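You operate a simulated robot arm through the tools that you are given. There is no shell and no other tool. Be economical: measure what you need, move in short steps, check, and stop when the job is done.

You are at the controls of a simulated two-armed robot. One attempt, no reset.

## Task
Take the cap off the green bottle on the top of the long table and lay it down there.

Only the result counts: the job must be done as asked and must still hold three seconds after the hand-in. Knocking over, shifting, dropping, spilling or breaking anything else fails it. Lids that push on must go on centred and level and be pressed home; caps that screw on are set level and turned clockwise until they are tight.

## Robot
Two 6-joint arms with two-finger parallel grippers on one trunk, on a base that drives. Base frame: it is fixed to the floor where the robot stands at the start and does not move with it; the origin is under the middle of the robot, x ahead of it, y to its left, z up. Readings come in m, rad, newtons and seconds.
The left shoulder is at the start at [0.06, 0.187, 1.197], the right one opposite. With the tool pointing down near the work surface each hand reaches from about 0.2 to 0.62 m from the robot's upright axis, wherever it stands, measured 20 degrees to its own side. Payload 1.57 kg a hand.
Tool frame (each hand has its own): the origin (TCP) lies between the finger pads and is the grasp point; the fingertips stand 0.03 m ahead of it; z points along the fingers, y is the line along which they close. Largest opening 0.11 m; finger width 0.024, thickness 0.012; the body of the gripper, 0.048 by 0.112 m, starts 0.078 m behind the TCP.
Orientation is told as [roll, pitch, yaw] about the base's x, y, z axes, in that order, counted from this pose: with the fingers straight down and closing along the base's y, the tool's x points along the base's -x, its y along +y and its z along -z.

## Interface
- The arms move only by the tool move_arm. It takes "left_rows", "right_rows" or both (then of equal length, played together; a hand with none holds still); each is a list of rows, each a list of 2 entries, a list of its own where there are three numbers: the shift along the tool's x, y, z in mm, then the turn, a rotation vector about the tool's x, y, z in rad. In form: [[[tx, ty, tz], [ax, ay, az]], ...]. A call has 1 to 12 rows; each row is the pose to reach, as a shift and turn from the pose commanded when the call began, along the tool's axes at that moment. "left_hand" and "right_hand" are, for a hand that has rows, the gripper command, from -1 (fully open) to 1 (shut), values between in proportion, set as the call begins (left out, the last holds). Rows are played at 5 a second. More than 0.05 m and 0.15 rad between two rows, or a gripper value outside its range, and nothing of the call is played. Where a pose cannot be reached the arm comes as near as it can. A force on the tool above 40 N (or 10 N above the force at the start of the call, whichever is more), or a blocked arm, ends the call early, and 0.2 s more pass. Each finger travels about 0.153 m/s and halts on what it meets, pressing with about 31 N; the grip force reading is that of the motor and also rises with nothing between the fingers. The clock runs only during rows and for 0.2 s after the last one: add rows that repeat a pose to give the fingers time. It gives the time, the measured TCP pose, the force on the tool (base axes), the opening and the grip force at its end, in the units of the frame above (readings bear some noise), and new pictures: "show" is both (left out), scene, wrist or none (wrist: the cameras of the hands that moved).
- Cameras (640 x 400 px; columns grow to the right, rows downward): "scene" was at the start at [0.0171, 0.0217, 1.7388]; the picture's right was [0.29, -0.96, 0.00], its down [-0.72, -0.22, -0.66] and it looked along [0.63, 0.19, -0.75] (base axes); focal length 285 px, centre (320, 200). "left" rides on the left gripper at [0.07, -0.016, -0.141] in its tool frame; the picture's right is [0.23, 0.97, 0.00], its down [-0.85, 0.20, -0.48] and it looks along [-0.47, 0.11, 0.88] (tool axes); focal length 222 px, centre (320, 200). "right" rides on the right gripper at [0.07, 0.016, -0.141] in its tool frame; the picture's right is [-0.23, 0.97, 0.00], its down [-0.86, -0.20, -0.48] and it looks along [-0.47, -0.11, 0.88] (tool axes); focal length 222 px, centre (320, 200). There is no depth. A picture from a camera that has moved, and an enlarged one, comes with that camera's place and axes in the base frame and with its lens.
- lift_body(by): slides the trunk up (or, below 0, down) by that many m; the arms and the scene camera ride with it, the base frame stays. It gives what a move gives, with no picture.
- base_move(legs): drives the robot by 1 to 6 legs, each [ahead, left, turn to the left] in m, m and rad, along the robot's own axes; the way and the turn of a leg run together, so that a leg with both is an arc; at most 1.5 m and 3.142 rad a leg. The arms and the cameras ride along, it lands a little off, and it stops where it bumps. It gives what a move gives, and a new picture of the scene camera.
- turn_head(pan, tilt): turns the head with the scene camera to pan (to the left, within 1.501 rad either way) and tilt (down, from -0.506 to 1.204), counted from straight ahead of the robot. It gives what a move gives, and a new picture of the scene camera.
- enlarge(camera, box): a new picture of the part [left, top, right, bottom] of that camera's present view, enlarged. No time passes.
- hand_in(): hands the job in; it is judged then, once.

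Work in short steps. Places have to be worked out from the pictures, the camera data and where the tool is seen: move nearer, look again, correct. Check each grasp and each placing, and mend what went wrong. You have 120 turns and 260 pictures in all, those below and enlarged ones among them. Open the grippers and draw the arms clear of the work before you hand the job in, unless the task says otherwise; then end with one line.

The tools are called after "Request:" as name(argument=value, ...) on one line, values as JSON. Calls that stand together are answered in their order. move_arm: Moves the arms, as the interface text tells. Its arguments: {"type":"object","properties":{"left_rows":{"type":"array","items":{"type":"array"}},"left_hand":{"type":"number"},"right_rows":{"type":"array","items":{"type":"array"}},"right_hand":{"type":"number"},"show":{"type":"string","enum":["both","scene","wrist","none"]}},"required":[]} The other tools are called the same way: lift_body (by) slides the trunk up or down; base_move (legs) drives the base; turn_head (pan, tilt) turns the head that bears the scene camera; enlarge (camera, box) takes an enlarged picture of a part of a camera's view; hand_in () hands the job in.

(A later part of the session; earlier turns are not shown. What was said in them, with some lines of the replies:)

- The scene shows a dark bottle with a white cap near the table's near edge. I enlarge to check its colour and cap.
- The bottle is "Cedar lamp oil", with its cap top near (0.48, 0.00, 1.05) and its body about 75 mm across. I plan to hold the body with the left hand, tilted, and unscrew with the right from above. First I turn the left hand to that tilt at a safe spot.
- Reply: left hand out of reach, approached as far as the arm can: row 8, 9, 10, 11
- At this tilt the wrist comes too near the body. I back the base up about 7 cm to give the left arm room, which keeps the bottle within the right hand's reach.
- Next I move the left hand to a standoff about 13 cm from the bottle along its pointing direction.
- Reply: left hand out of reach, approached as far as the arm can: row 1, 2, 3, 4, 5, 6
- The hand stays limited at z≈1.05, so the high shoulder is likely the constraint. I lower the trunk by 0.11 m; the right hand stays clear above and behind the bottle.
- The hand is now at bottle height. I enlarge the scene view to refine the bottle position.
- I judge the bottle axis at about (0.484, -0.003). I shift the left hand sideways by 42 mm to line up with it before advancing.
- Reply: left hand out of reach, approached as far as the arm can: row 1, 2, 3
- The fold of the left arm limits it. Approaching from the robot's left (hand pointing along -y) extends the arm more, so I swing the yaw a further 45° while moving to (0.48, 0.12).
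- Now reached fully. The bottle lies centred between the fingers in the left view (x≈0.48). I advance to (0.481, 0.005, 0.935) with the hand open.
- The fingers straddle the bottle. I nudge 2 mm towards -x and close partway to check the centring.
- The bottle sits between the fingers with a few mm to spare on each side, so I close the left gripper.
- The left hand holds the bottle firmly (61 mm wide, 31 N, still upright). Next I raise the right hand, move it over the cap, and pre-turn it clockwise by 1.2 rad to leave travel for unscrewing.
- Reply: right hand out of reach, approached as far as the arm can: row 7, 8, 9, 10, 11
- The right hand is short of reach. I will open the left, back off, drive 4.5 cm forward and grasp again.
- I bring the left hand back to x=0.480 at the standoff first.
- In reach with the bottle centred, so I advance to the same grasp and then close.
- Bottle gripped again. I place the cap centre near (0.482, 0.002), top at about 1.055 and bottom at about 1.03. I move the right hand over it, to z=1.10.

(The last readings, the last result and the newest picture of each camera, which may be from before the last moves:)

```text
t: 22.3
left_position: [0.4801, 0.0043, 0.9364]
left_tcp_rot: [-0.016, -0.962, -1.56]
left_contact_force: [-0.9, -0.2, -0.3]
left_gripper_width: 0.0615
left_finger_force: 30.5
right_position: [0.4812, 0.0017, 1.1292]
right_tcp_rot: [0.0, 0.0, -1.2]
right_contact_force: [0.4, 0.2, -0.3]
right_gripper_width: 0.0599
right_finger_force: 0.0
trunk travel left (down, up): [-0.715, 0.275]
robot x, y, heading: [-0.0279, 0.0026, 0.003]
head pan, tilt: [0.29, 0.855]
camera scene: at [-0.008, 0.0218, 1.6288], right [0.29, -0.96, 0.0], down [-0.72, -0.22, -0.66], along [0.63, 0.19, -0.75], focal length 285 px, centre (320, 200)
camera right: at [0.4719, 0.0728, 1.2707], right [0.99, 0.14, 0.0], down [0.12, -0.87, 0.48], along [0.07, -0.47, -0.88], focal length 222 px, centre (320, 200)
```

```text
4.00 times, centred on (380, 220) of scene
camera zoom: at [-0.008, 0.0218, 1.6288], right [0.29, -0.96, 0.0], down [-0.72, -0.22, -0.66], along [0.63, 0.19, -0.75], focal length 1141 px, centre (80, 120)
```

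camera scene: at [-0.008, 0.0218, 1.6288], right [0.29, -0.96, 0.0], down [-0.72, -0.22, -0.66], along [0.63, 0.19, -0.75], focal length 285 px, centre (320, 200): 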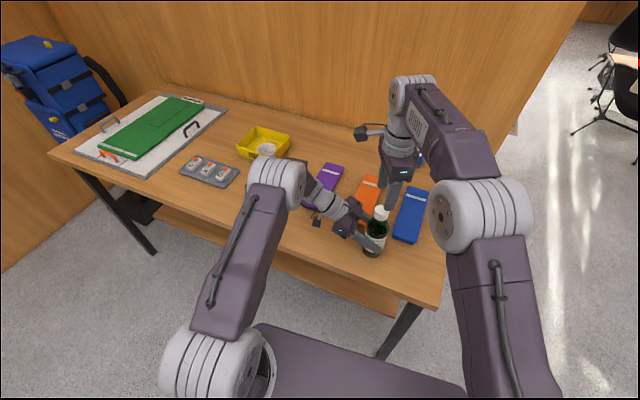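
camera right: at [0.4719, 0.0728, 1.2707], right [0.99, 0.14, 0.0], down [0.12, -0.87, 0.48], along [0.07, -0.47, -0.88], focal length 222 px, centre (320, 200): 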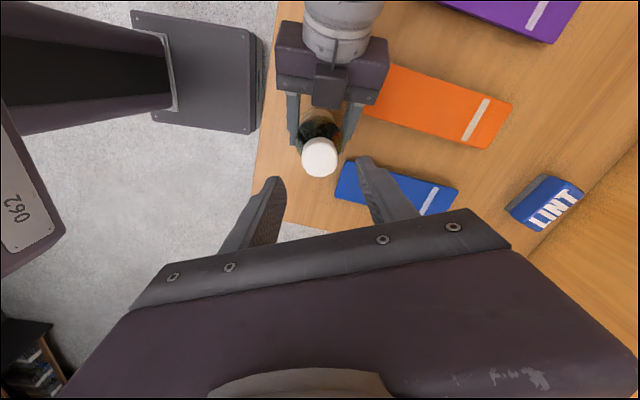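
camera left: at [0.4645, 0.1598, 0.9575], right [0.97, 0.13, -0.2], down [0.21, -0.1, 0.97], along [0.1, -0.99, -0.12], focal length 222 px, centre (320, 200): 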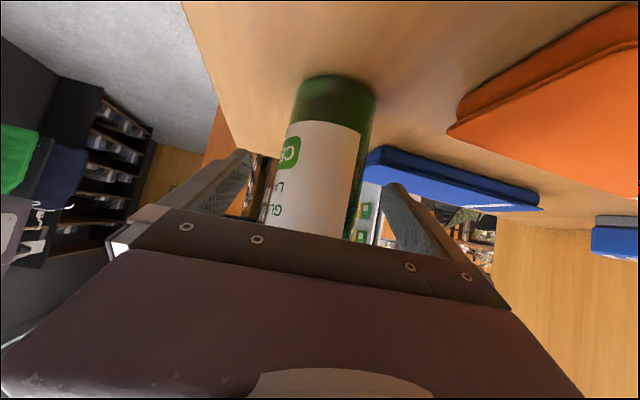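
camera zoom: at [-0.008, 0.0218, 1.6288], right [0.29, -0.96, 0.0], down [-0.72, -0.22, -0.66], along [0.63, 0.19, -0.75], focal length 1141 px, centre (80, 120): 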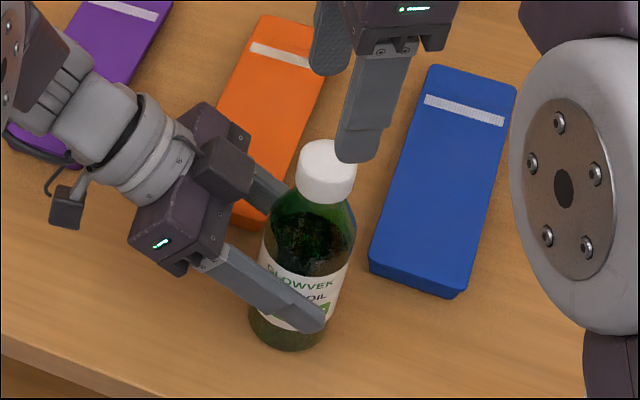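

Triangulating gives the cap at (0.482, 0.003) with its top at about 1.05, and the hand is aligned with it. I descend so the fingertips surround the cap (TCP z≈1.06).

Request:
move_arm(right_rows=[[[1, 1, 20], [0, 0, 0]], [[1, 1, 40], [0, 0, 0]], [[1, 1, 55], [0, 0, 0]], [[1, 1, 70], [0, 0, 0]], [[1, 1, 70], [0, 0, 0]]])

Request:
enlarge(camera="right", box=[220, 60, 420, 240])

Request:
enlarge(camera="scene", box=[340, 180, 420, 250])

```text
t: 23.5
left_position: [0.4796, 0.0043, 0.9344]
left_tcp_rot: [-0.018, -0.963, -1.559]
left_contact_force: [0.0, 0.7, -0.3]
left_gripper_width: 0.0614
left_finger_force: 31.1
right_position: [0.483, 0.0027, 1.06]
right_tcp_rot: [0.0, -0.001, -1.2]
right_contact_force: [0.1, -0.9, -0.6]
right_gripper_width: 0.0597
right_finger_force: 0.0
trunk travel left (down, up): [-0.715, 0.275]
robot x, y, heading: [-0.0223, -0.0, 0.007]
head pan, tilt: [0.29, 0.855]
camera scene: at [-0.008, 0.0217, 1.6288], right [0.29, -0.96, 0.0], down [-0.72, -0.22, -0.66], along [0.63, 0.19, -0.75], focal length 285 px, centre (320, 200)
camera right: at [0.473, 0.0739, 1.2005], right [0.99, 0.14, 0.0], down [0.12, -0.87, 0.48], along [0.07, -0.47, -0.88], focal length 222 px, centre (320, 200)
```

scene: 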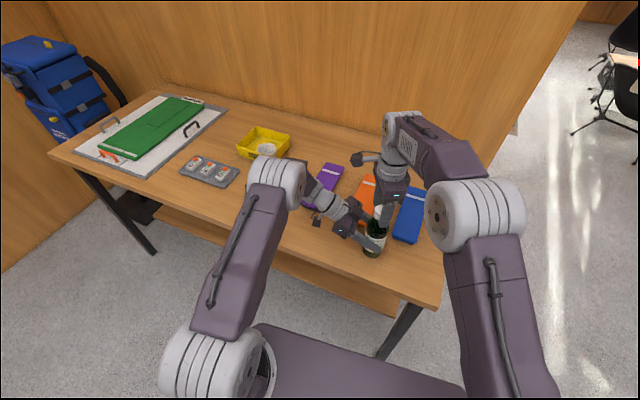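
right: 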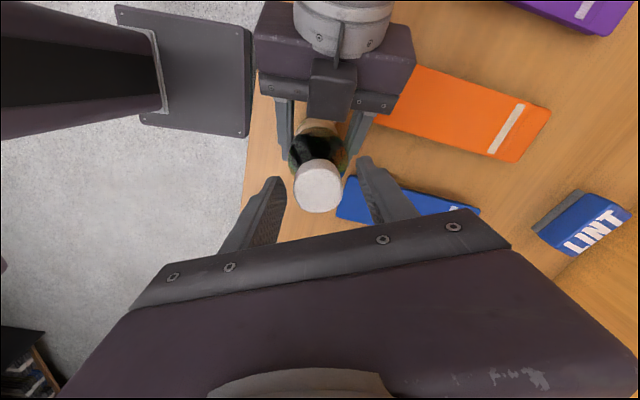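

```text
2.22 times, centred on (320, 150) of right
camera zoom: at [0.473, 0.0739, 1.2005], right [0.99, 0.14, 0.0], down [0.12, -0.87, 0.48], along [0.07, -0.47, -0.88], focal length 494 px, centre (320, 311)
```

zoom: 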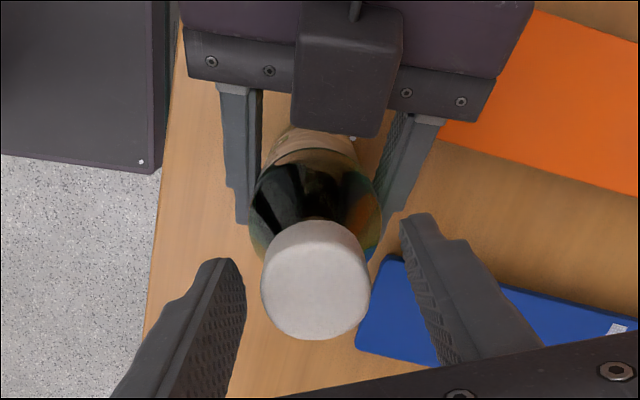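

```text
5.71 times, centred on (380, 215) of scene
camera zoom: at [-0.008, 0.0217, 1.6288], right [0.29, -0.96, 0.0], down [-0.72, -0.22, -0.66], along [0.63, 0.19, -0.75], focal length 1630 px, centre (-23, 114)
```

zoom: 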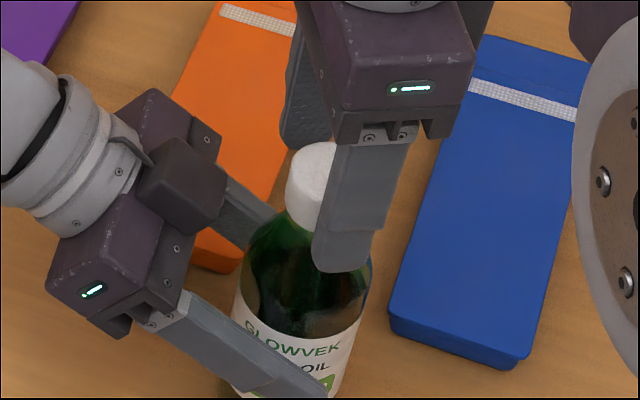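

The cap is centred between the right fingers, and the tips reach just to its lower rim. I close the right gripper on it.

Request:
move_arm(right_rows=[[[0, 0, 0], [0, 0, 0]], [[0, 0, 0], [0, 0, 0]], [[0, 0, 0], [0, 0, 0]], [[0, 0, 0], [0, 0, 0]]], right_hand=1, show="wrist")

Request:
enlarge(camera="scene", box=[340, 180, 420, 250])

```text
t: 24.5
left_position: [0.4813, 0.0036, 0.9351]
left_tcp_rot: [-0.018, -0.965, -1.558]
left_contact_force: [16.1, 5.6, -1.8]
left_gripper_width: 0.0611
left_finger_force: 30.8
right_position: [0.4825, 0.0035, 1.0598]
right_tcp_rot: [0.0, 0.0, -1.201]
right_contact_force: [-14.0, -5.3, 4.5]
right_gripper_width: 0.0344
right_finger_force: 30.4
trunk travel left (down, up): [-0.715, 0.275]
robot x, y, heading: [-0.0266, 0.0002, -0.002]
head pan, tilt: [0.29, 0.855]
camera right: at [0.473, 0.074, 1.2004], right [0.99, 0.14, 0.0], down [0.12, -0.87, 0.48], along [0.07, -0.47, -0.88], focal length 222 px, centre (320, 200)
```

right: 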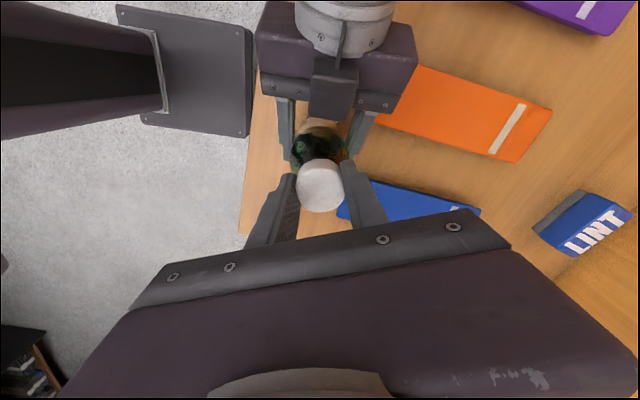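

```text
5.71 times, centred on (380, 215) of scene
camera zoom: at [-0.0077, 0.0219, 1.6288], right [0.29, -0.96, 0.0], down [-0.72, -0.22, -0.66], along [0.63, 0.19, -0.76], focal length 1630 px, centre (-23, 114)
```

zoom: 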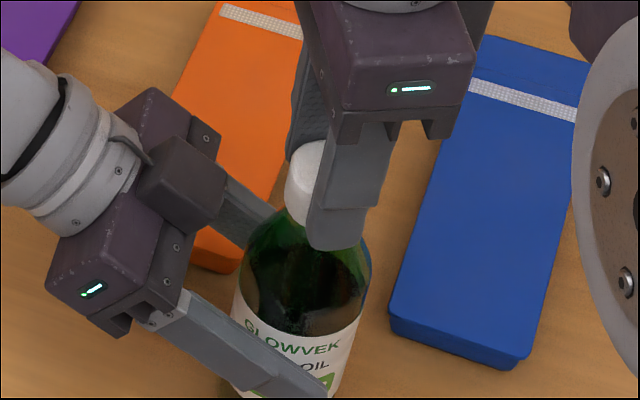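

The cap is gripped (34 mm, 30 N), but there is a 15 N side load from a small offset. I ease the right hand about 1.5 mm to relieve it.

Request:
move_arm(right_rows=[[[0, -1.5, 0], [0, 0, 0]], [[0, -1.5, 0], [0, 0, 0]]], show="none")

```text
t: 25.1
left_position: [0.4793, 0.0035, 0.935]
left_tcp_rot: [-0.017, -0.964, -1.56]
left_contact_force: [10.0, 5.5, 0.5]
left_gripper_width: 0.0613
left_finger_force: 31.0
right_position: [0.4821, 0.0036, 1.0603]
right_tcp_rot: [0.001, 0.001, -1.201]
right_contact_force: [-9.2, -5.4, 1.6]
right_gripper_width: 0.0346
right_finger_force: 30.6
trunk travel left (down, up): [-0.715, 0.275]
robot x, y, heading: [-0.0255, -0.002, -0.002]
head pan, tilt: [0.29, 0.855]
```

Relieved somewhat. I move another 2 mm the same way, then turn the cap counter-clockwise (seen from above) by 0.6 rad in small steps.

Request:
move_arm(right_rows=[[[0, -2, 0], [0, 0, 0]], [[0, -2, 0], [0, 0, -0.1]], [[0, -2, 0], [0, 0, -0.2]], [[0, -2, 0], [0, 0, -0.3]], [[0, -2, 0], [0, 0, -0.4]], [[0, -2, 0], [0, 0, -0.5]], [[0, -2, 0], [0, 0, -0.6]], [[0, -2, 0], [0, 0, -0.6]]])

Request:
enlarge(camera="scene", box=[340, 180, 420, 250])

```text
t: 26.9
left_position: [0.4793, 0.0035, 0.9351]
left_tcp_rot: [-0.018, -0.964, -1.561]
left_contact_force: [-1.8, 0.1, 0.8]
left_gripper_width: 0.0612
left_finger_force: 30.8
right_position: [0.48, 0.0021, 1.06]
right_tcp_rot: [0.0, 0.0, -0.599]
right_contact_force: [0.2, 0.1, -0.6]
right_gripper_width: 0.0347
right_finger_force: 31.2
trunk travel left (down, up): [-0.715, 0.275]
robot x, y, heading: [-0.0222, 0.0022, -0.0]
head pan, tilt: [0.29, 0.855]
camera scene: at [-0.0081, 0.0217, 1.6288], right [0.29, -0.96, 0.0], down [-0.72, -0.22, -0.66], along [0.63, 0.19, -0.75], focal length 285 px, centre (320, 200)
camera right: at [0.4307, 0.0549, 1.2007], right [0.74, 0.68, 0.0], down [0.59, -0.65, 0.48], along [0.32, -0.35, -0.88], focal length 222 px, centre (320, 200)
```

scene: 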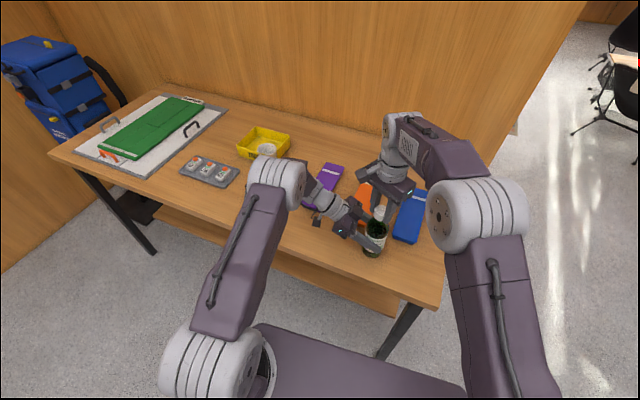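
right: 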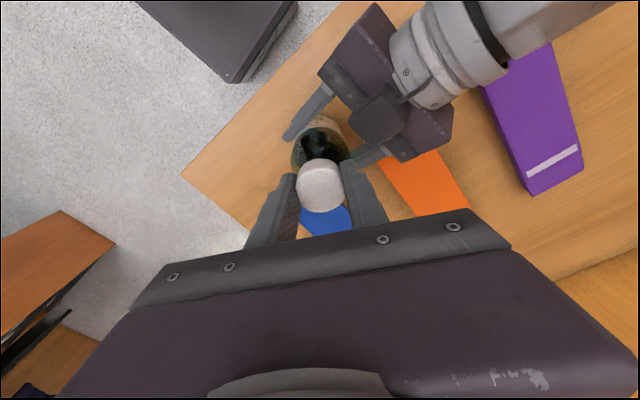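

```text
5.71 times, centred on (380, 215) of scene
camera zoom: at [-0.0081, 0.0217, 1.6288], right [0.29, -0.96, 0.0], down [-0.72, -0.22, -0.66], along [0.63, 0.19, -0.75], focal length 1630 px, centre (-23, 114)
```

zoom: 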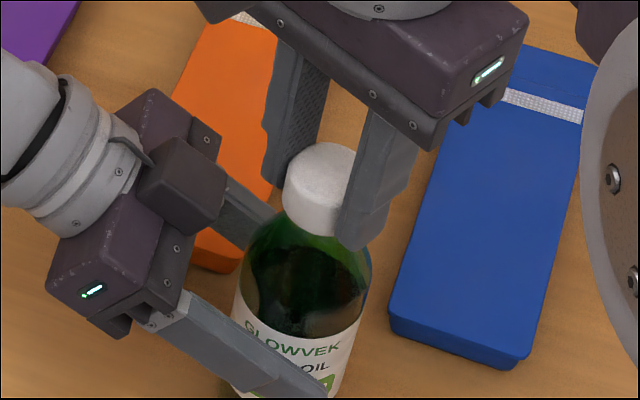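

Smooth, with forces near zero and the bottle still. I keep turning counter-clockwise by another 1.6 rad.

Request:
move_arm(right_rows=[[[0, 0, 0], [0, 0, -0.14]], [[0, 0, 0], [0, 0, -0.28]], [[0, 0, 0], [0, 0, -0.42]], [[0, 0, 0], [0, 0, -0.56]], [[0, 0, 0], [0, 0, -0.7]], [[0, 0, 0], [0, 0, -0.84]], [[0, 0, 0], [0, 0, -0.98]], [[0, 0, 0], [0, 0, -1.12]], [[0, 0, 0], [0, 0, -1.26]], [[0, 0, 0], [0, 0, -1.4]], [[0, 0, 0], [0, 0, -1.54]], [[0, 0, 0], [0, 0, -1.54]]], show="wrist")

Request:
enlarge(camera="scene", box=[340, 180, 420, 250])

```text
t: 29.5
left_position: [0.4803, 0.0039, 0.9342]
left_tcp_rot: [-0.017, -0.963, -1.561]
left_contact_force: [-5.2, 7.7, 0.2]
left_gripper_width: 0.0615
left_finger_force: 30.5
right_position: [0.4796, 0.0024, 1.06]
right_tcp_rot: [-0.002, 0.0, 0.943]
right_contact_force: [5.2, -7.0, 0.8]
right_gripper_width: 0.0346
right_finger_force: 31.0
trunk travel left (down, up): [-0.715, 0.275]
robot x, y, heading: [-0.0248, 0.0003, -0.003]
head pan, tilt: [0.29, 0.855]
camera right: at [0.4253, -0.0449, 1.2009], right [-0.65, 0.76, 0.0], down [0.66, 0.57, 0.48], along [0.36, 0.31, -0.88], focal length 222 px, centre (320, 200)
```

right: 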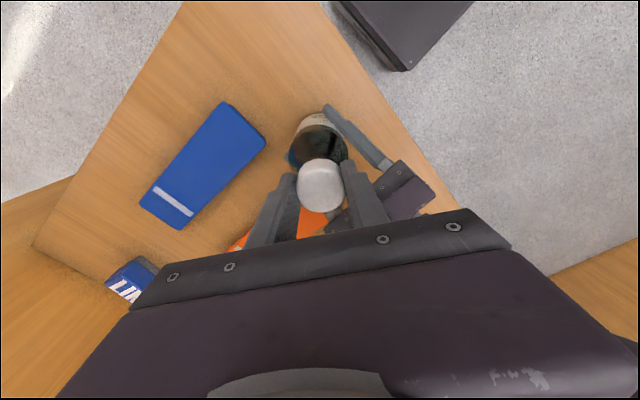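

```text
5.71 times, centred on (380, 215) of scene
camera zoom: at [-0.0078, 0.0219, 1.6288], right [0.29, -0.96, 0.0], down [-0.72, -0.22, -0.66], along [0.63, 0.19, -0.75], focal length 1630 px, centre (-23, 114)
```

zoom: 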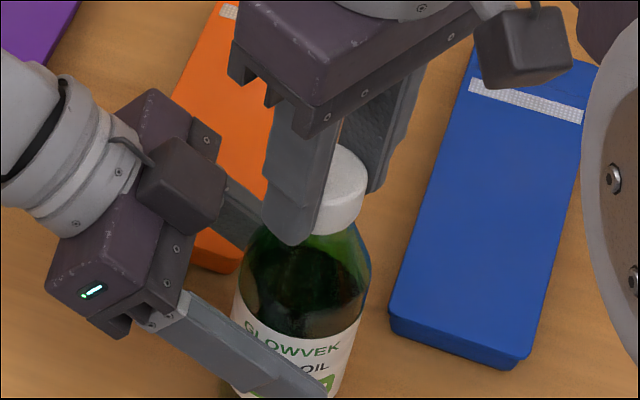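

2.1 rad done. I continue another 1.5 rad, with a 1.5 mm centring correction.

Request:
move_arm(right_rows=[[[0, -1.5, 0], [0, 0, -0.14]], [[0, -1.5, 0], [0, 0, -0.28]], [[0, -1.5, 0], [0, 0, -0.42]], [[0, -1.5, 0], [0, 0, -0.56]], [[0, -1.5, 0], [0, 0, -0.7]], [[0, -1.5, 0], [0, 0, -0.84]], [[0, -1.5, 0], [0, 0, -0.98]], [[0, -1.5, 0], [0, 0, -1.12]], [[0, -1.5, 0], [0, 0, -1.26]], [[0, -1.5, 0], [0, 0, -1.4]], [[0, -1.5, 0], [0, 0, -1.54]], [[0, -1.5, 0], [0, 0, -1.54]]], show="wrist")

Request:
enlarge(camera="scene", box=[340, 180, 420, 250])

```text
t: 32.1
left_position: [0.4797, 0.0037, 0.9337]
left_tcp_rot: [-0.018, -0.964, -1.562]
left_contact_force: [0.0, -0.8, 0.0]
left_gripper_width: 0.0614
left_finger_force: 31.1
right_position: [0.481, 0.0016, 1.0598]
right_tcp_rot: [0.0, 0.002, 2.481]
right_contact_force: [-0.9, -0.3, -0.1]
right_gripper_width: 0.0349
right_finger_force: 31.1
trunk travel left (down, up): [-0.715, 0.275]
robot x, y, heading: [-0.0262, -0.0002, -0.002]
head pan, tilt: [0.29, 0.855]
camera right: at [0.5258, -0.0542, 1.2002], right [-0.78, -0.63, 0.0], down [-0.55, 0.68, 0.48], along [-0.3, 0.37, -0.88], focal length 222 px, centre (320, 200)
```

right: 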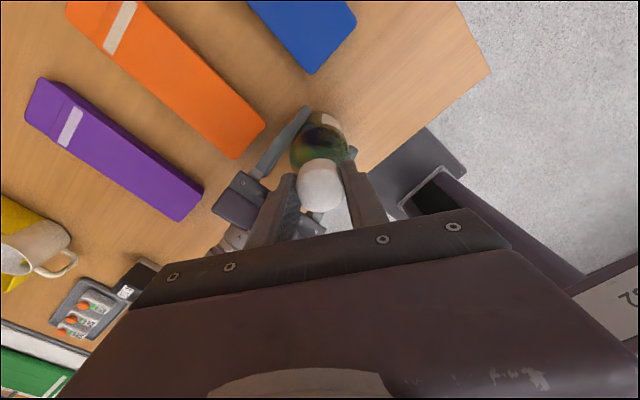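

```text
5.71 times, centred on (380, 215) of scene
camera zoom: at [-0.0077, 0.0217, 1.6288], right [0.29, -0.96, 0.0], down [-0.72, -0.22, -0.66], along [0.63, 0.19, -0.76], focal length 1630 px, centre (-23, 114)
```

zoom: 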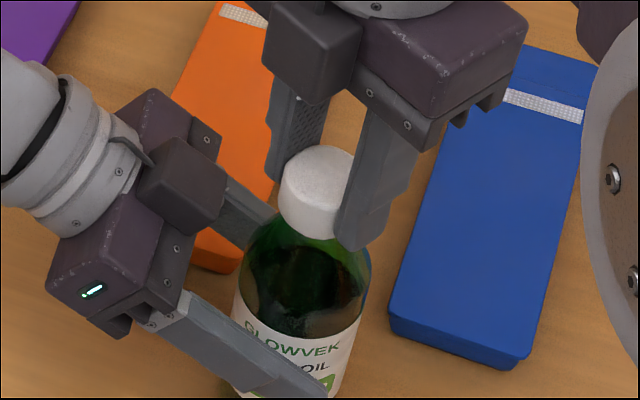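

3.7 rad turned so far. I test with a gentle 3 mm pull upward and read the force.

Request:
move_arm(right_rows=[[[0, 0, -1.5], [0, 0, 0]], [[0, 0, -3], [0, 0, 0]], [[0, 0, -3], [0, 0, 0]]], show="none")

Request:
enlarge(camera="scene", box=[340, 180, 420, 250])

```text
t: 32.9
left_position: [0.4814, 0.0048, 0.9343]
left_tcp_rot: [-0.017, -0.963, -1.56]
left_contact_force: [-0.4, 0.1, -0.4]
left_gripper_width: 0.0616
left_finger_force: 30.8
right_position: [0.4803, 0.0007, 1.0623]
right_tcp_rot: [0.0, -0.002, 2.48]
right_contact_force: [0.0, 0.3, 0.4]
right_gripper_width: 0.0345
right_finger_force: 31.7
trunk travel left (down, up): [-0.715, 0.275]
robot x, y, heading: [-0.0242, -0.0015, 0.0]
head pan, tilt: [0.29, 0.855]
```

```text
5.71 times, centred on (380, 215) of scene
camera zoom: at [-0.0077, 0.0217, 1.6288], right [0.29, -0.96, 0.0], down [-0.72, -0.22, -0.66], along [0.63, 0.19, -0.76], focal length 1630 px, centre (-23, 114)
```

zoom: 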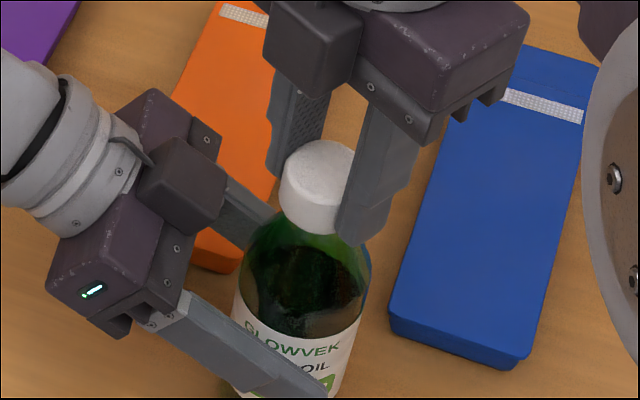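

The force is zero and the cap rose with the fingers, so it seems free. I lift it slowly another 40 mm.

Request:
move_arm(right_rows=[[[0, 0, -5], [0, 0, 0]], [[0, 0, -12], [0, 0, 0]], [[0, 0, -22], [0, 0, 0]], [[0, 0, -40], [0, 0, 0]], [[0, 0, -40], [0, 0, 0]]], show="wrist")

Request:
enlarge(camera="scene", box=[320, 160, 440, 260])

```text
t: 34.1
left_position: [0.4813, 0.004, 0.9348]
left_tcp_rot: [-0.021, -0.964, -1.56]
left_contact_force: [-0.2, 0.4, 0.1]
left_gripper_width: 0.0611
left_finger_force: 30.9
right_position: [0.4805, 0.0004, 1.1029]
right_tcp_rot: [0.0, -0.001, 2.481]
right_contact_force: [-0.7, -0.5, 0.3]
right_gripper_width: 0.0344
right_finger_force: 30.9
trunk travel left (down, up): [-0.715, 0.275]
robot x, y, heading: [-0.0248, 0.0012, 0.0]
head pan, tilt: [0.29, 0.855]
camera right: at [0.5255, -0.0545, 1.2432], right [-0.78, -0.63, 0.0], down [-0.55, 0.68, 0.48], along [-0.3, 0.37, -0.88], focal length 222 px, centre (320, 200)
```

right: 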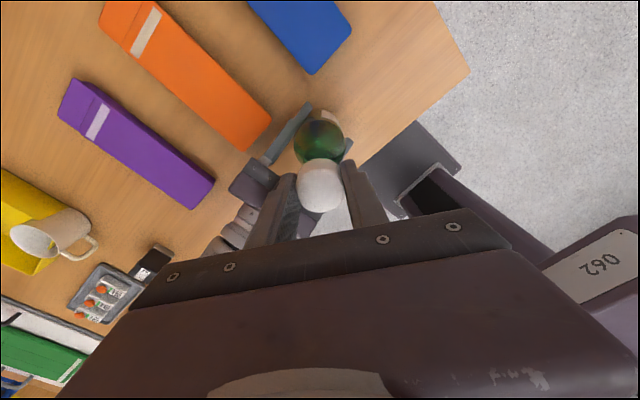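

```text
4.00 times, centred on (380, 210) of scene
camera zoom: at [-0.0077, 0.0218, 1.6288], right [0.29, -0.96, 0.0], down [-0.72, -0.22, -0.66], along [0.63, 0.19, -0.75], focal length 1141 px, centre (80, 160)
```

zoom: 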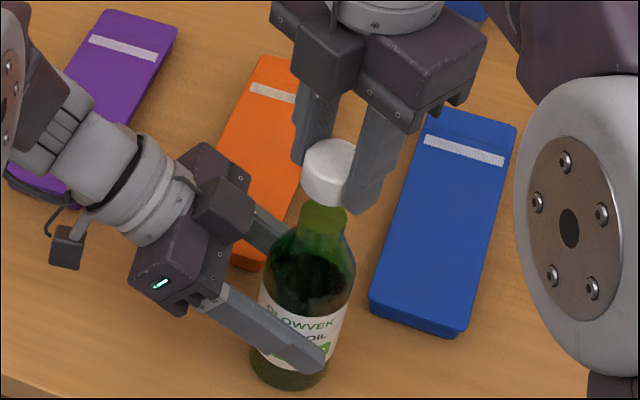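

The cap is off and held. The space in front of the blue pad, near (0.455, -0.11), is free, so I raise a bit, carry the cap there and unwind the wrist on the way.

Request:
move_arm(right_rows=[[[0, 0, -15], [0, 0, 0]], [[0, 0, -30], [0, 0, 0]], [[8, 17, -30], [0, 0, 0.14]], [[16, 34, -30], [0, 0, 0.28]], [[24, 51, -30], [0, 0, 0.42]], [[32, 68, -30], [0, 0, 0.56]], [[40, 86, -30], [0, 0, 0.7]], [[47.7, 102.8, -30], [0, 0, 0.8]], [[47.7, 102.8, 5], [0, 0, 0.9]], [[47.7, 102.8, 45], [0, 0, 0.9]], [[47.7, 102.8, 90], [0, 0, 0.9]], [[47.7, 102.8, 90], [0, 0, 0.9]]])

Request:
enlarge(camera="scene", box=[320, 170, 460, 300])

```text
t: 36.7
left_position: [0.4799, 0.0038, 0.9345]
left_tcp_rot: [-0.016, -0.962, -1.562]
left_contact_force: [-0.1, -0.4, -0.1]
left_gripper_width: 0.0614
left_finger_force: 30.8
right_position: [0.4553, -0.1102, 1.0137]
right_tcp_rot: [0.001, -0.001, 1.58]
right_contact_force: [-1.1, 0.9, 0.0]
right_gripper_width: 0.0347
right_finger_force: 31.0
trunk travel left (down, up): [-0.715, 0.275]
robot x, y, heading: [-0.0295, 0.0024, 0.002]
head pan, tilt: [0.29, 0.855]
camera scene: at [-0.008, 0.0217, 1.6288], right [0.29, -0.96, 0.0], down [-0.72, -0.22, -0.66], along [0.63, 0.19, -0.75], focal length 285 px, centre (320, 200)
camera right: at [0.4393, -0.18, 1.1542], right [-0.98, 0.22, 0.0], down [0.19, 0.86, 0.48], along [0.1, 0.47, -0.88], focal length 222 px, centre (320, 200)
```

scene: 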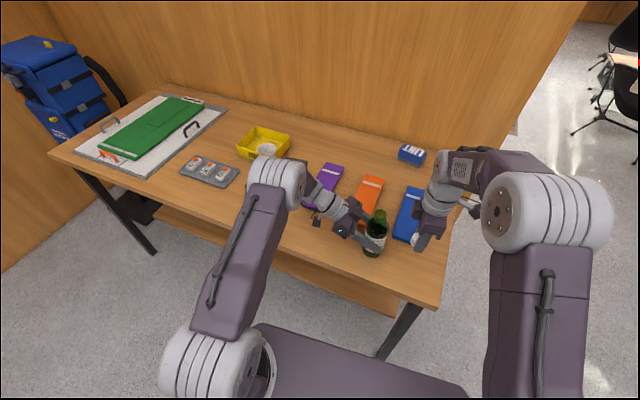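
right: 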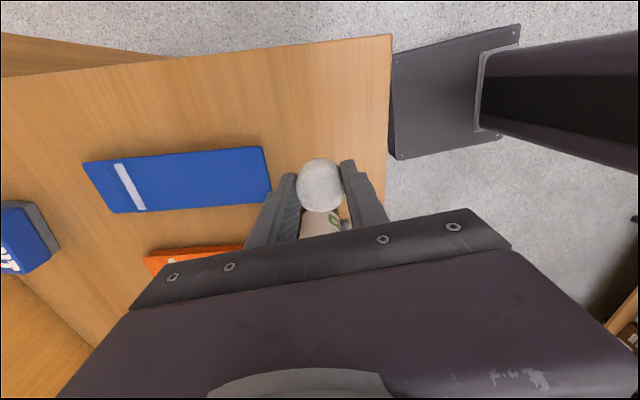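

```text
3.08 times, centred on (390, 235) of scene
camera zoom: at [-0.008, 0.0217, 1.6288], right [0.29, -0.96, 0.0], down [-0.72, -0.22, -0.66], along [0.63, 0.19, -0.75], focal length 878 px, centre (105, 92)
```

zoom: 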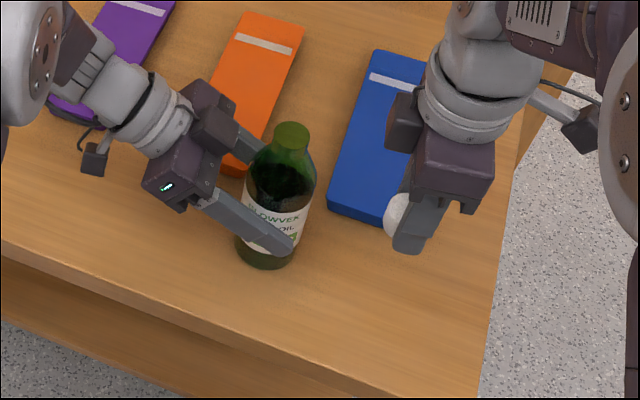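

The spot is clear (blue pad edge at x≈0.54, table edge at x≈0.375). The fingertips reach about 8 mm below the cap, so I descend until they just reach the table.

Request:
move_arm(right_rows=[[[0, 0, 35], [0, 0, 0]], [[0, 0, 70], [0, 0, 0]], [[0, 0, 95], [0, 0, 0]], [[0, 0, 108], [0, 0, 0]], [[0, 0, 114], [0, 0, 0]], [[0, 0, 118], [0, 0, 0]], [[0, 0, 121], [0, 0, 0]], [[0, 0, 121], [0, 0, 0]]], show="wrist")

Request:
enlarge(camera="scene", box=[360, 200, 460, 290])

```text
t: 38.5
left_position: [0.4812, 0.0035, 0.9349]
left_tcp_rot: [-0.018, -0.963, -1.56]
left_contact_force: [0.6, -0.1, 0.0]
left_gripper_width: 0.0614
left_finger_force: 30.8
right_position: [0.4539, -0.1095, 0.8918]
right_tcp_rot: [-0.001, -0.003, 1.579]
right_contact_force: [0.8, -0.1, -0.2]
right_gripper_width: 0.0344
right_finger_force: 30.5
trunk travel left (down, up): [-0.715, 0.275]
robot x, y, heading: [-0.0283, 0.0004, -0.005]
head pan, tilt: [0.29, 0.855]
camera right: at [0.4397, -0.1788, 1.0324], right [-0.98, 0.22, 0.0], down [0.19, 0.86, 0.48], along [0.1, 0.47, -0.88], focal length 222 px, centre (320, 200)
```

right: 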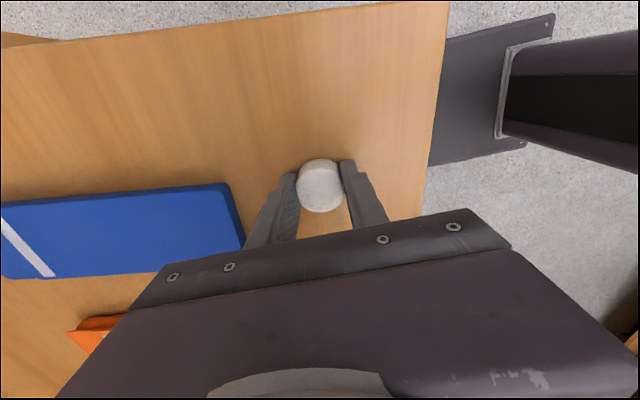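

```text
4.44 times, centred on (410, 245) of scene
camera zoom: at [-0.0077, 0.0217, 1.6288], right [0.29, -0.96, 0.0], down [-0.72, -0.22, -0.66], along [0.63, 0.19, -0.76], focal length 1268 px, centre (-80, 0)
```

zoom: 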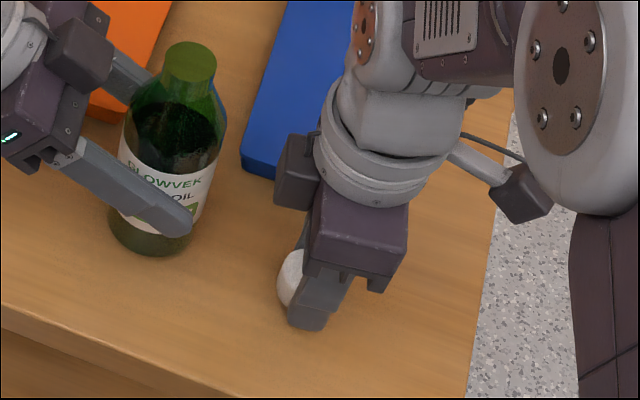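

No contact yet. I ease down in 1 mm steps.

Request:
move_arm(right_rows=[[[0, 0, 1], [0, 0, 0]], [[0, 0, 2], [0, 0, 0]], [[0, 0, 3], [0, 0, 0]], [[0, 0, 3], [0, 0, 0]]], show="none")

```text
t: 39.5
left_position: [0.4808, 0.0035, 0.9359]
left_tcp_rot: [-0.017, -0.964, -1.562]
left_contact_force: [-0.5, 0.8, -0.4]
left_gripper_width: 0.0613
left_finger_force: 30.9
right_position: [0.4542, -0.1094, 0.8905]
right_tcp_rot: [-0.004, 0.001, 1.58]
right_contact_force: [2.1, -0.8, 14.4]
right_gripper_width: 0.0346
right_finger_force: 31.1
trunk travel left (down, up): [-0.715, 0.275]
robot x, y, heading: [-0.0266, -0.0009, 0.0]
head pan, tilt: [0.29, 0.855]
```

The tips (or the cap) touch the table at TCP z≈0.8905. I back up 2 mm and open the fingers partway to set the cap down.

Request:
move_arm(right_rows=[[[0, 0, -2], [0, 0, 0]], [[0, 0, -2], [0, 0, 0]]], show="none")

Request:
move_arm(right_rows=[[[0, 0, 0], [0, 0, 0]], [[0, 0, 0], [0, 0, 0]], [[0, 0, 0], [0, 0, 0]]], right_hand=0.0, show="wrist")

Request:
enlarge(camera="right", box=[240, 120, 400, 240])

```text
t: 40.1
left_position: [0.481, 0.0039, 0.9348]
left_tcp_rot: [-0.017, -0.964, -1.562]
left_contact_force: [0.3, 0.4, 0.3]
left_gripper_width: 0.0615
left_finger_force: 30.9
right_position: [0.455, -0.1102, 0.8911]
right_tcp_rot: [0.002, 0.0, 1.581]
right_contact_force: [0.0, -0.1, 0.5]
right_gripper_width: 0.0349
right_finger_force: 30.9
trunk travel left (down, up): [-0.715, 0.275]
robot x, y, heading: [-0.0241, -0.0019, 0.003]
head pan, tilt: [0.29, 0.855]
```

```text
t: 40.9
left_position: [0.4809, 0.004, 0.9347]
left_tcp_rot: [-0.018, -0.963, -1.56]
left_contact_force: [0.5, 0.3, 0.2]
left_gripper_width: 0.0613
left_finger_force: 30.5
right_position: [0.4547, -0.1085, 0.8913]
right_tcp_rot: [-0.001, -0.001, 1.579]
right_contact_force: [0.1, 0.3, -0.2]
right_gripper_width: 0.0551
right_finger_force: 0.1
trunk travel left (down, up): [-0.715, 0.275]
robot x, y, heading: [-0.0264, 0.0021, -0.0]
head pan, tilt: [0.29, 0.855]
camera right: at [0.4397, -0.1789, 1.0314], right [-0.98, 0.22, 0.0], down [0.19, 0.86, 0.48], along [0.1, 0.47, -0.88], focal length 222 px, centre (320, 200)
```

right: 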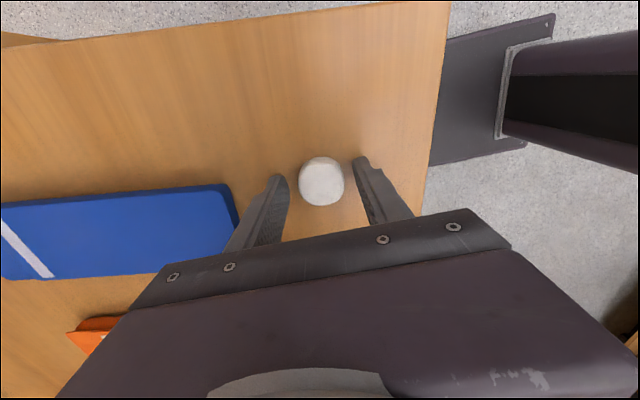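

```text
3.33 times, centred on (320, 180) of right
camera zoom: at [0.4397, -0.1789, 1.0314], right [-0.98, 0.22, 0.0], down [0.19, 0.86, 0.48], along [0.1, 0.47, -0.88], focal length 740 px, centre (320, 267)
```

zoom: 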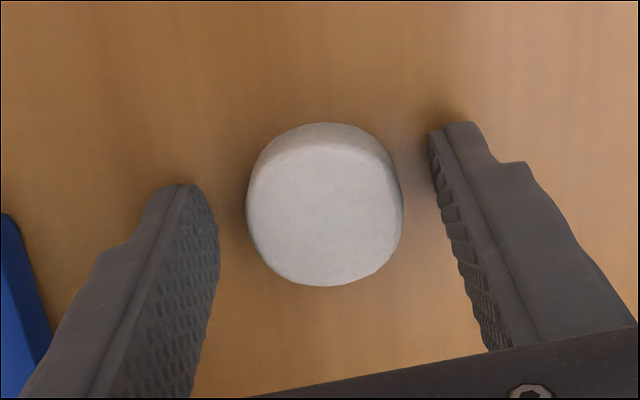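

The cap rests flat on the table between the fingers. I raise the right hand straight up, clear of it.

Request:
move_arm(right_rows=[[[0, 0, -20], [0, 0, 0]], [[0, 0, -50], [0, 0, 0]], [[0, 0, -90], [0, 0, 0]], [[0, 0, -130], [0, 0, 0]], [[0, 0, -170], [0, 0, 0]], [[40, 0, -200], [0, 0, 0]], [[80, 0, -220], [0, 0, 0]], [[80, 0, -220], [0, 0, 0]]], show="none")

Request:
move_arm(left_rows=[[[0, 0, 0], [0, 0, 0]], [[0, 0, 0], [0, 0, 0]], [[0, 0, 0], [0, 0, 0]]], left_hand=-1, show="wrist")

Request:
enlarge(camera="scene", box=[330, 180, 470, 300])

```text
t: 42.7
left_position: [0.4805, 0.0044, 0.934]
left_tcp_rot: [-0.017, -0.964, -1.561]
left_contact_force: [-0.1, -0.9, 0.7]
left_gripper_width: 0.0613
left_finger_force: 31.1
right_position: [0.4557, -0.1901, 1.1103]
right_tcp_rot: [-0.001, 0.001, 1.578]
right_contact_force: [0.8, 0.1, 0.3]
right_gripper_width: 0.0551
right_finger_force: 0.1
trunk travel left (down, up): [-0.715, 0.275]
robot x, y, heading: [-0.0244, -0.0002, 0.004]
head pan, tilt: [0.29, 0.855]
```

```text
t: 43.5
left_position: [0.481, 0.0043, 0.9355]
left_tcp_rot: [-0.016, -0.963, -1.56]
left_contact_force: [0.6, -0.6, 0.0]
left_gripper_width: 0.1099
left_finger_force: 0.1
right_position: [0.4561, -0.1909, 1.1102]
right_tcp_rot: [-0.002, -0.001, 1.578]
right_contact_force: [-0.5, -0.3, 0.0]
right_gripper_width: 0.0551
right_finger_force: 0.0
trunk travel left (down, up): [-0.715, 0.275]
robot x, y, heading: [-0.0257, -0.0009, -0.0]
head pan, tilt: [0.29, 0.855]
camera left: at [0.4645, 0.1595, 0.9577], right [0.97, 0.13, -0.2], down [0.21, -0.1, 0.97], along [0.1, -0.99, -0.12], focal length 222 px, centre (320, 200)
```

left: 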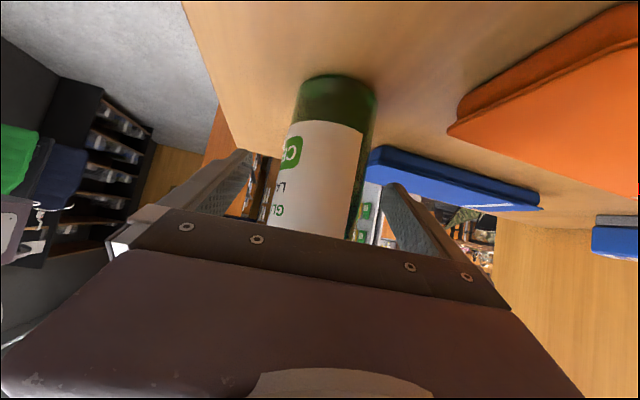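

```text
3.33 times, centred on (400, 240) of scene
camera zoom: at [-0.0081, 0.0215, 1.6288], right [0.29, -0.96, 0.0], down [-0.72, -0.22, -0.66], along [0.63, 0.19, -0.75], focal length 951 px, centre (53, 67)
```

zoom: 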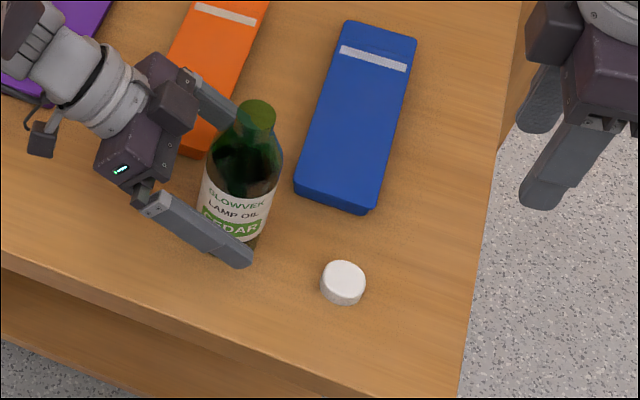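

The cap lies flat on the table and the bottle stands released. I withdraw the left hand back along its path and open the right gripper fully.

Request:
move_arm(left_rows=[[[10, 0, -20], [0, 0, 0]], [[20, 0, -40], [0, 0, 0]], [[32, 0, -62], [0, 0, 0]], [[43, 0, -83], [0, 0, 0]], [[53, 0, -103], [0, 0, 0]], [[40, 0, -135], [0, 0, 0]], [[40, 0, -135], [0, 0, 0]]], right_rows=[[[0, 0, 0], [0, 0, 0]], [[0, 0, 0], [0, 0, 0]], [[0, 0, 0], [0, 0, 0]], [[0, 0, 0], [0, 0, 0]], [[0, 0, 0], [0, 0, 0]], [[0, 0, 0], [0, 0, 0]], [[0, 0, 0], [0, 0, 0]]], right_hand=-1, show="scene")

Request:
enlarge(camera="scene", box=[280, 150, 460, 300])

```text
t: 45.1
left_position: [0.4835, 0.139, 0.9782]
left_tcp_rot: [-0.021, -0.963, -1.561]
left_contact_force: [0.0, 0.0, -0.2]
left_gripper_width: 0.11
left_finger_force: 0.0
right_position: [0.4552, -0.189, 1.1103]
right_tcp_rot: [0.001, -0.001, 1.58]
right_contact_force: [0.4, 0.4, -0.1]
right_gripper_width: 0.11
right_finger_force: 0.1
trunk travel left (down, up): [-0.715, 0.275]
robot x, y, heading: [-0.0274, -0.0, -0.001]
head pan, tilt: [0.29, 0.855]
camera scene: at [-0.0076, 0.0215, 1.6288], right [0.29, -0.96, 0.0], down [-0.72, -0.22, -0.66], along [0.63, 0.19, -0.76], focal length 285 px, centre (320, 200)
```

scene: 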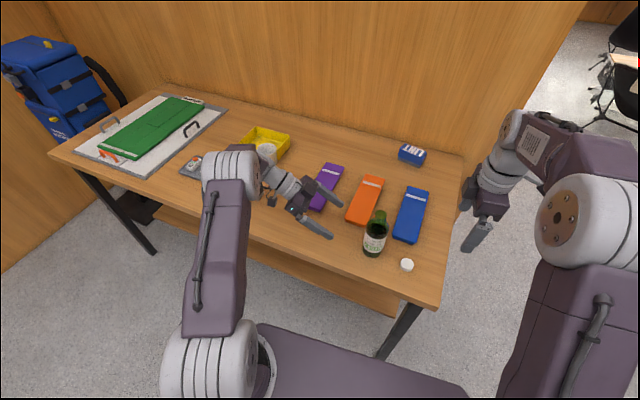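

```text
2.67 times, centred on (370, 225) of scene
camera zoom: at [-0.0076, 0.0215, 1.6288], right [0.29, -0.96, 0.0], down [-0.72, -0.22, -0.66], along [0.63, 0.19, -0.76], focal length 761 px, centre (187, 133)
```

zoom: 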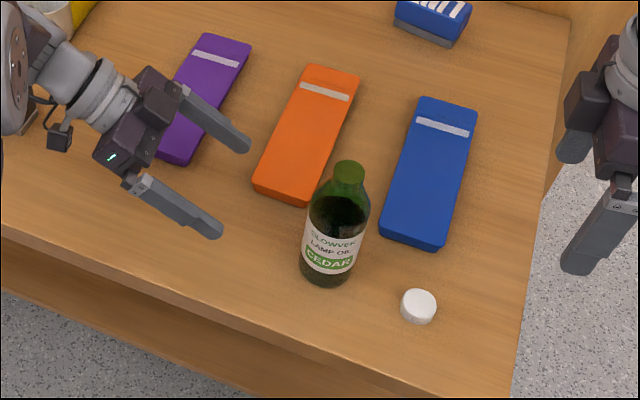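

The bottle stands uncapped, the cap lies flat on the table, both hands are open and clear, and nothing else moved. I hand the job in.

Request:
hand_in()

```text
The job is handed in.
```

The cap is off the green bottle and lying flat on the long table in front of the blue pad; the bottle is still upright and nothing else looked moved.
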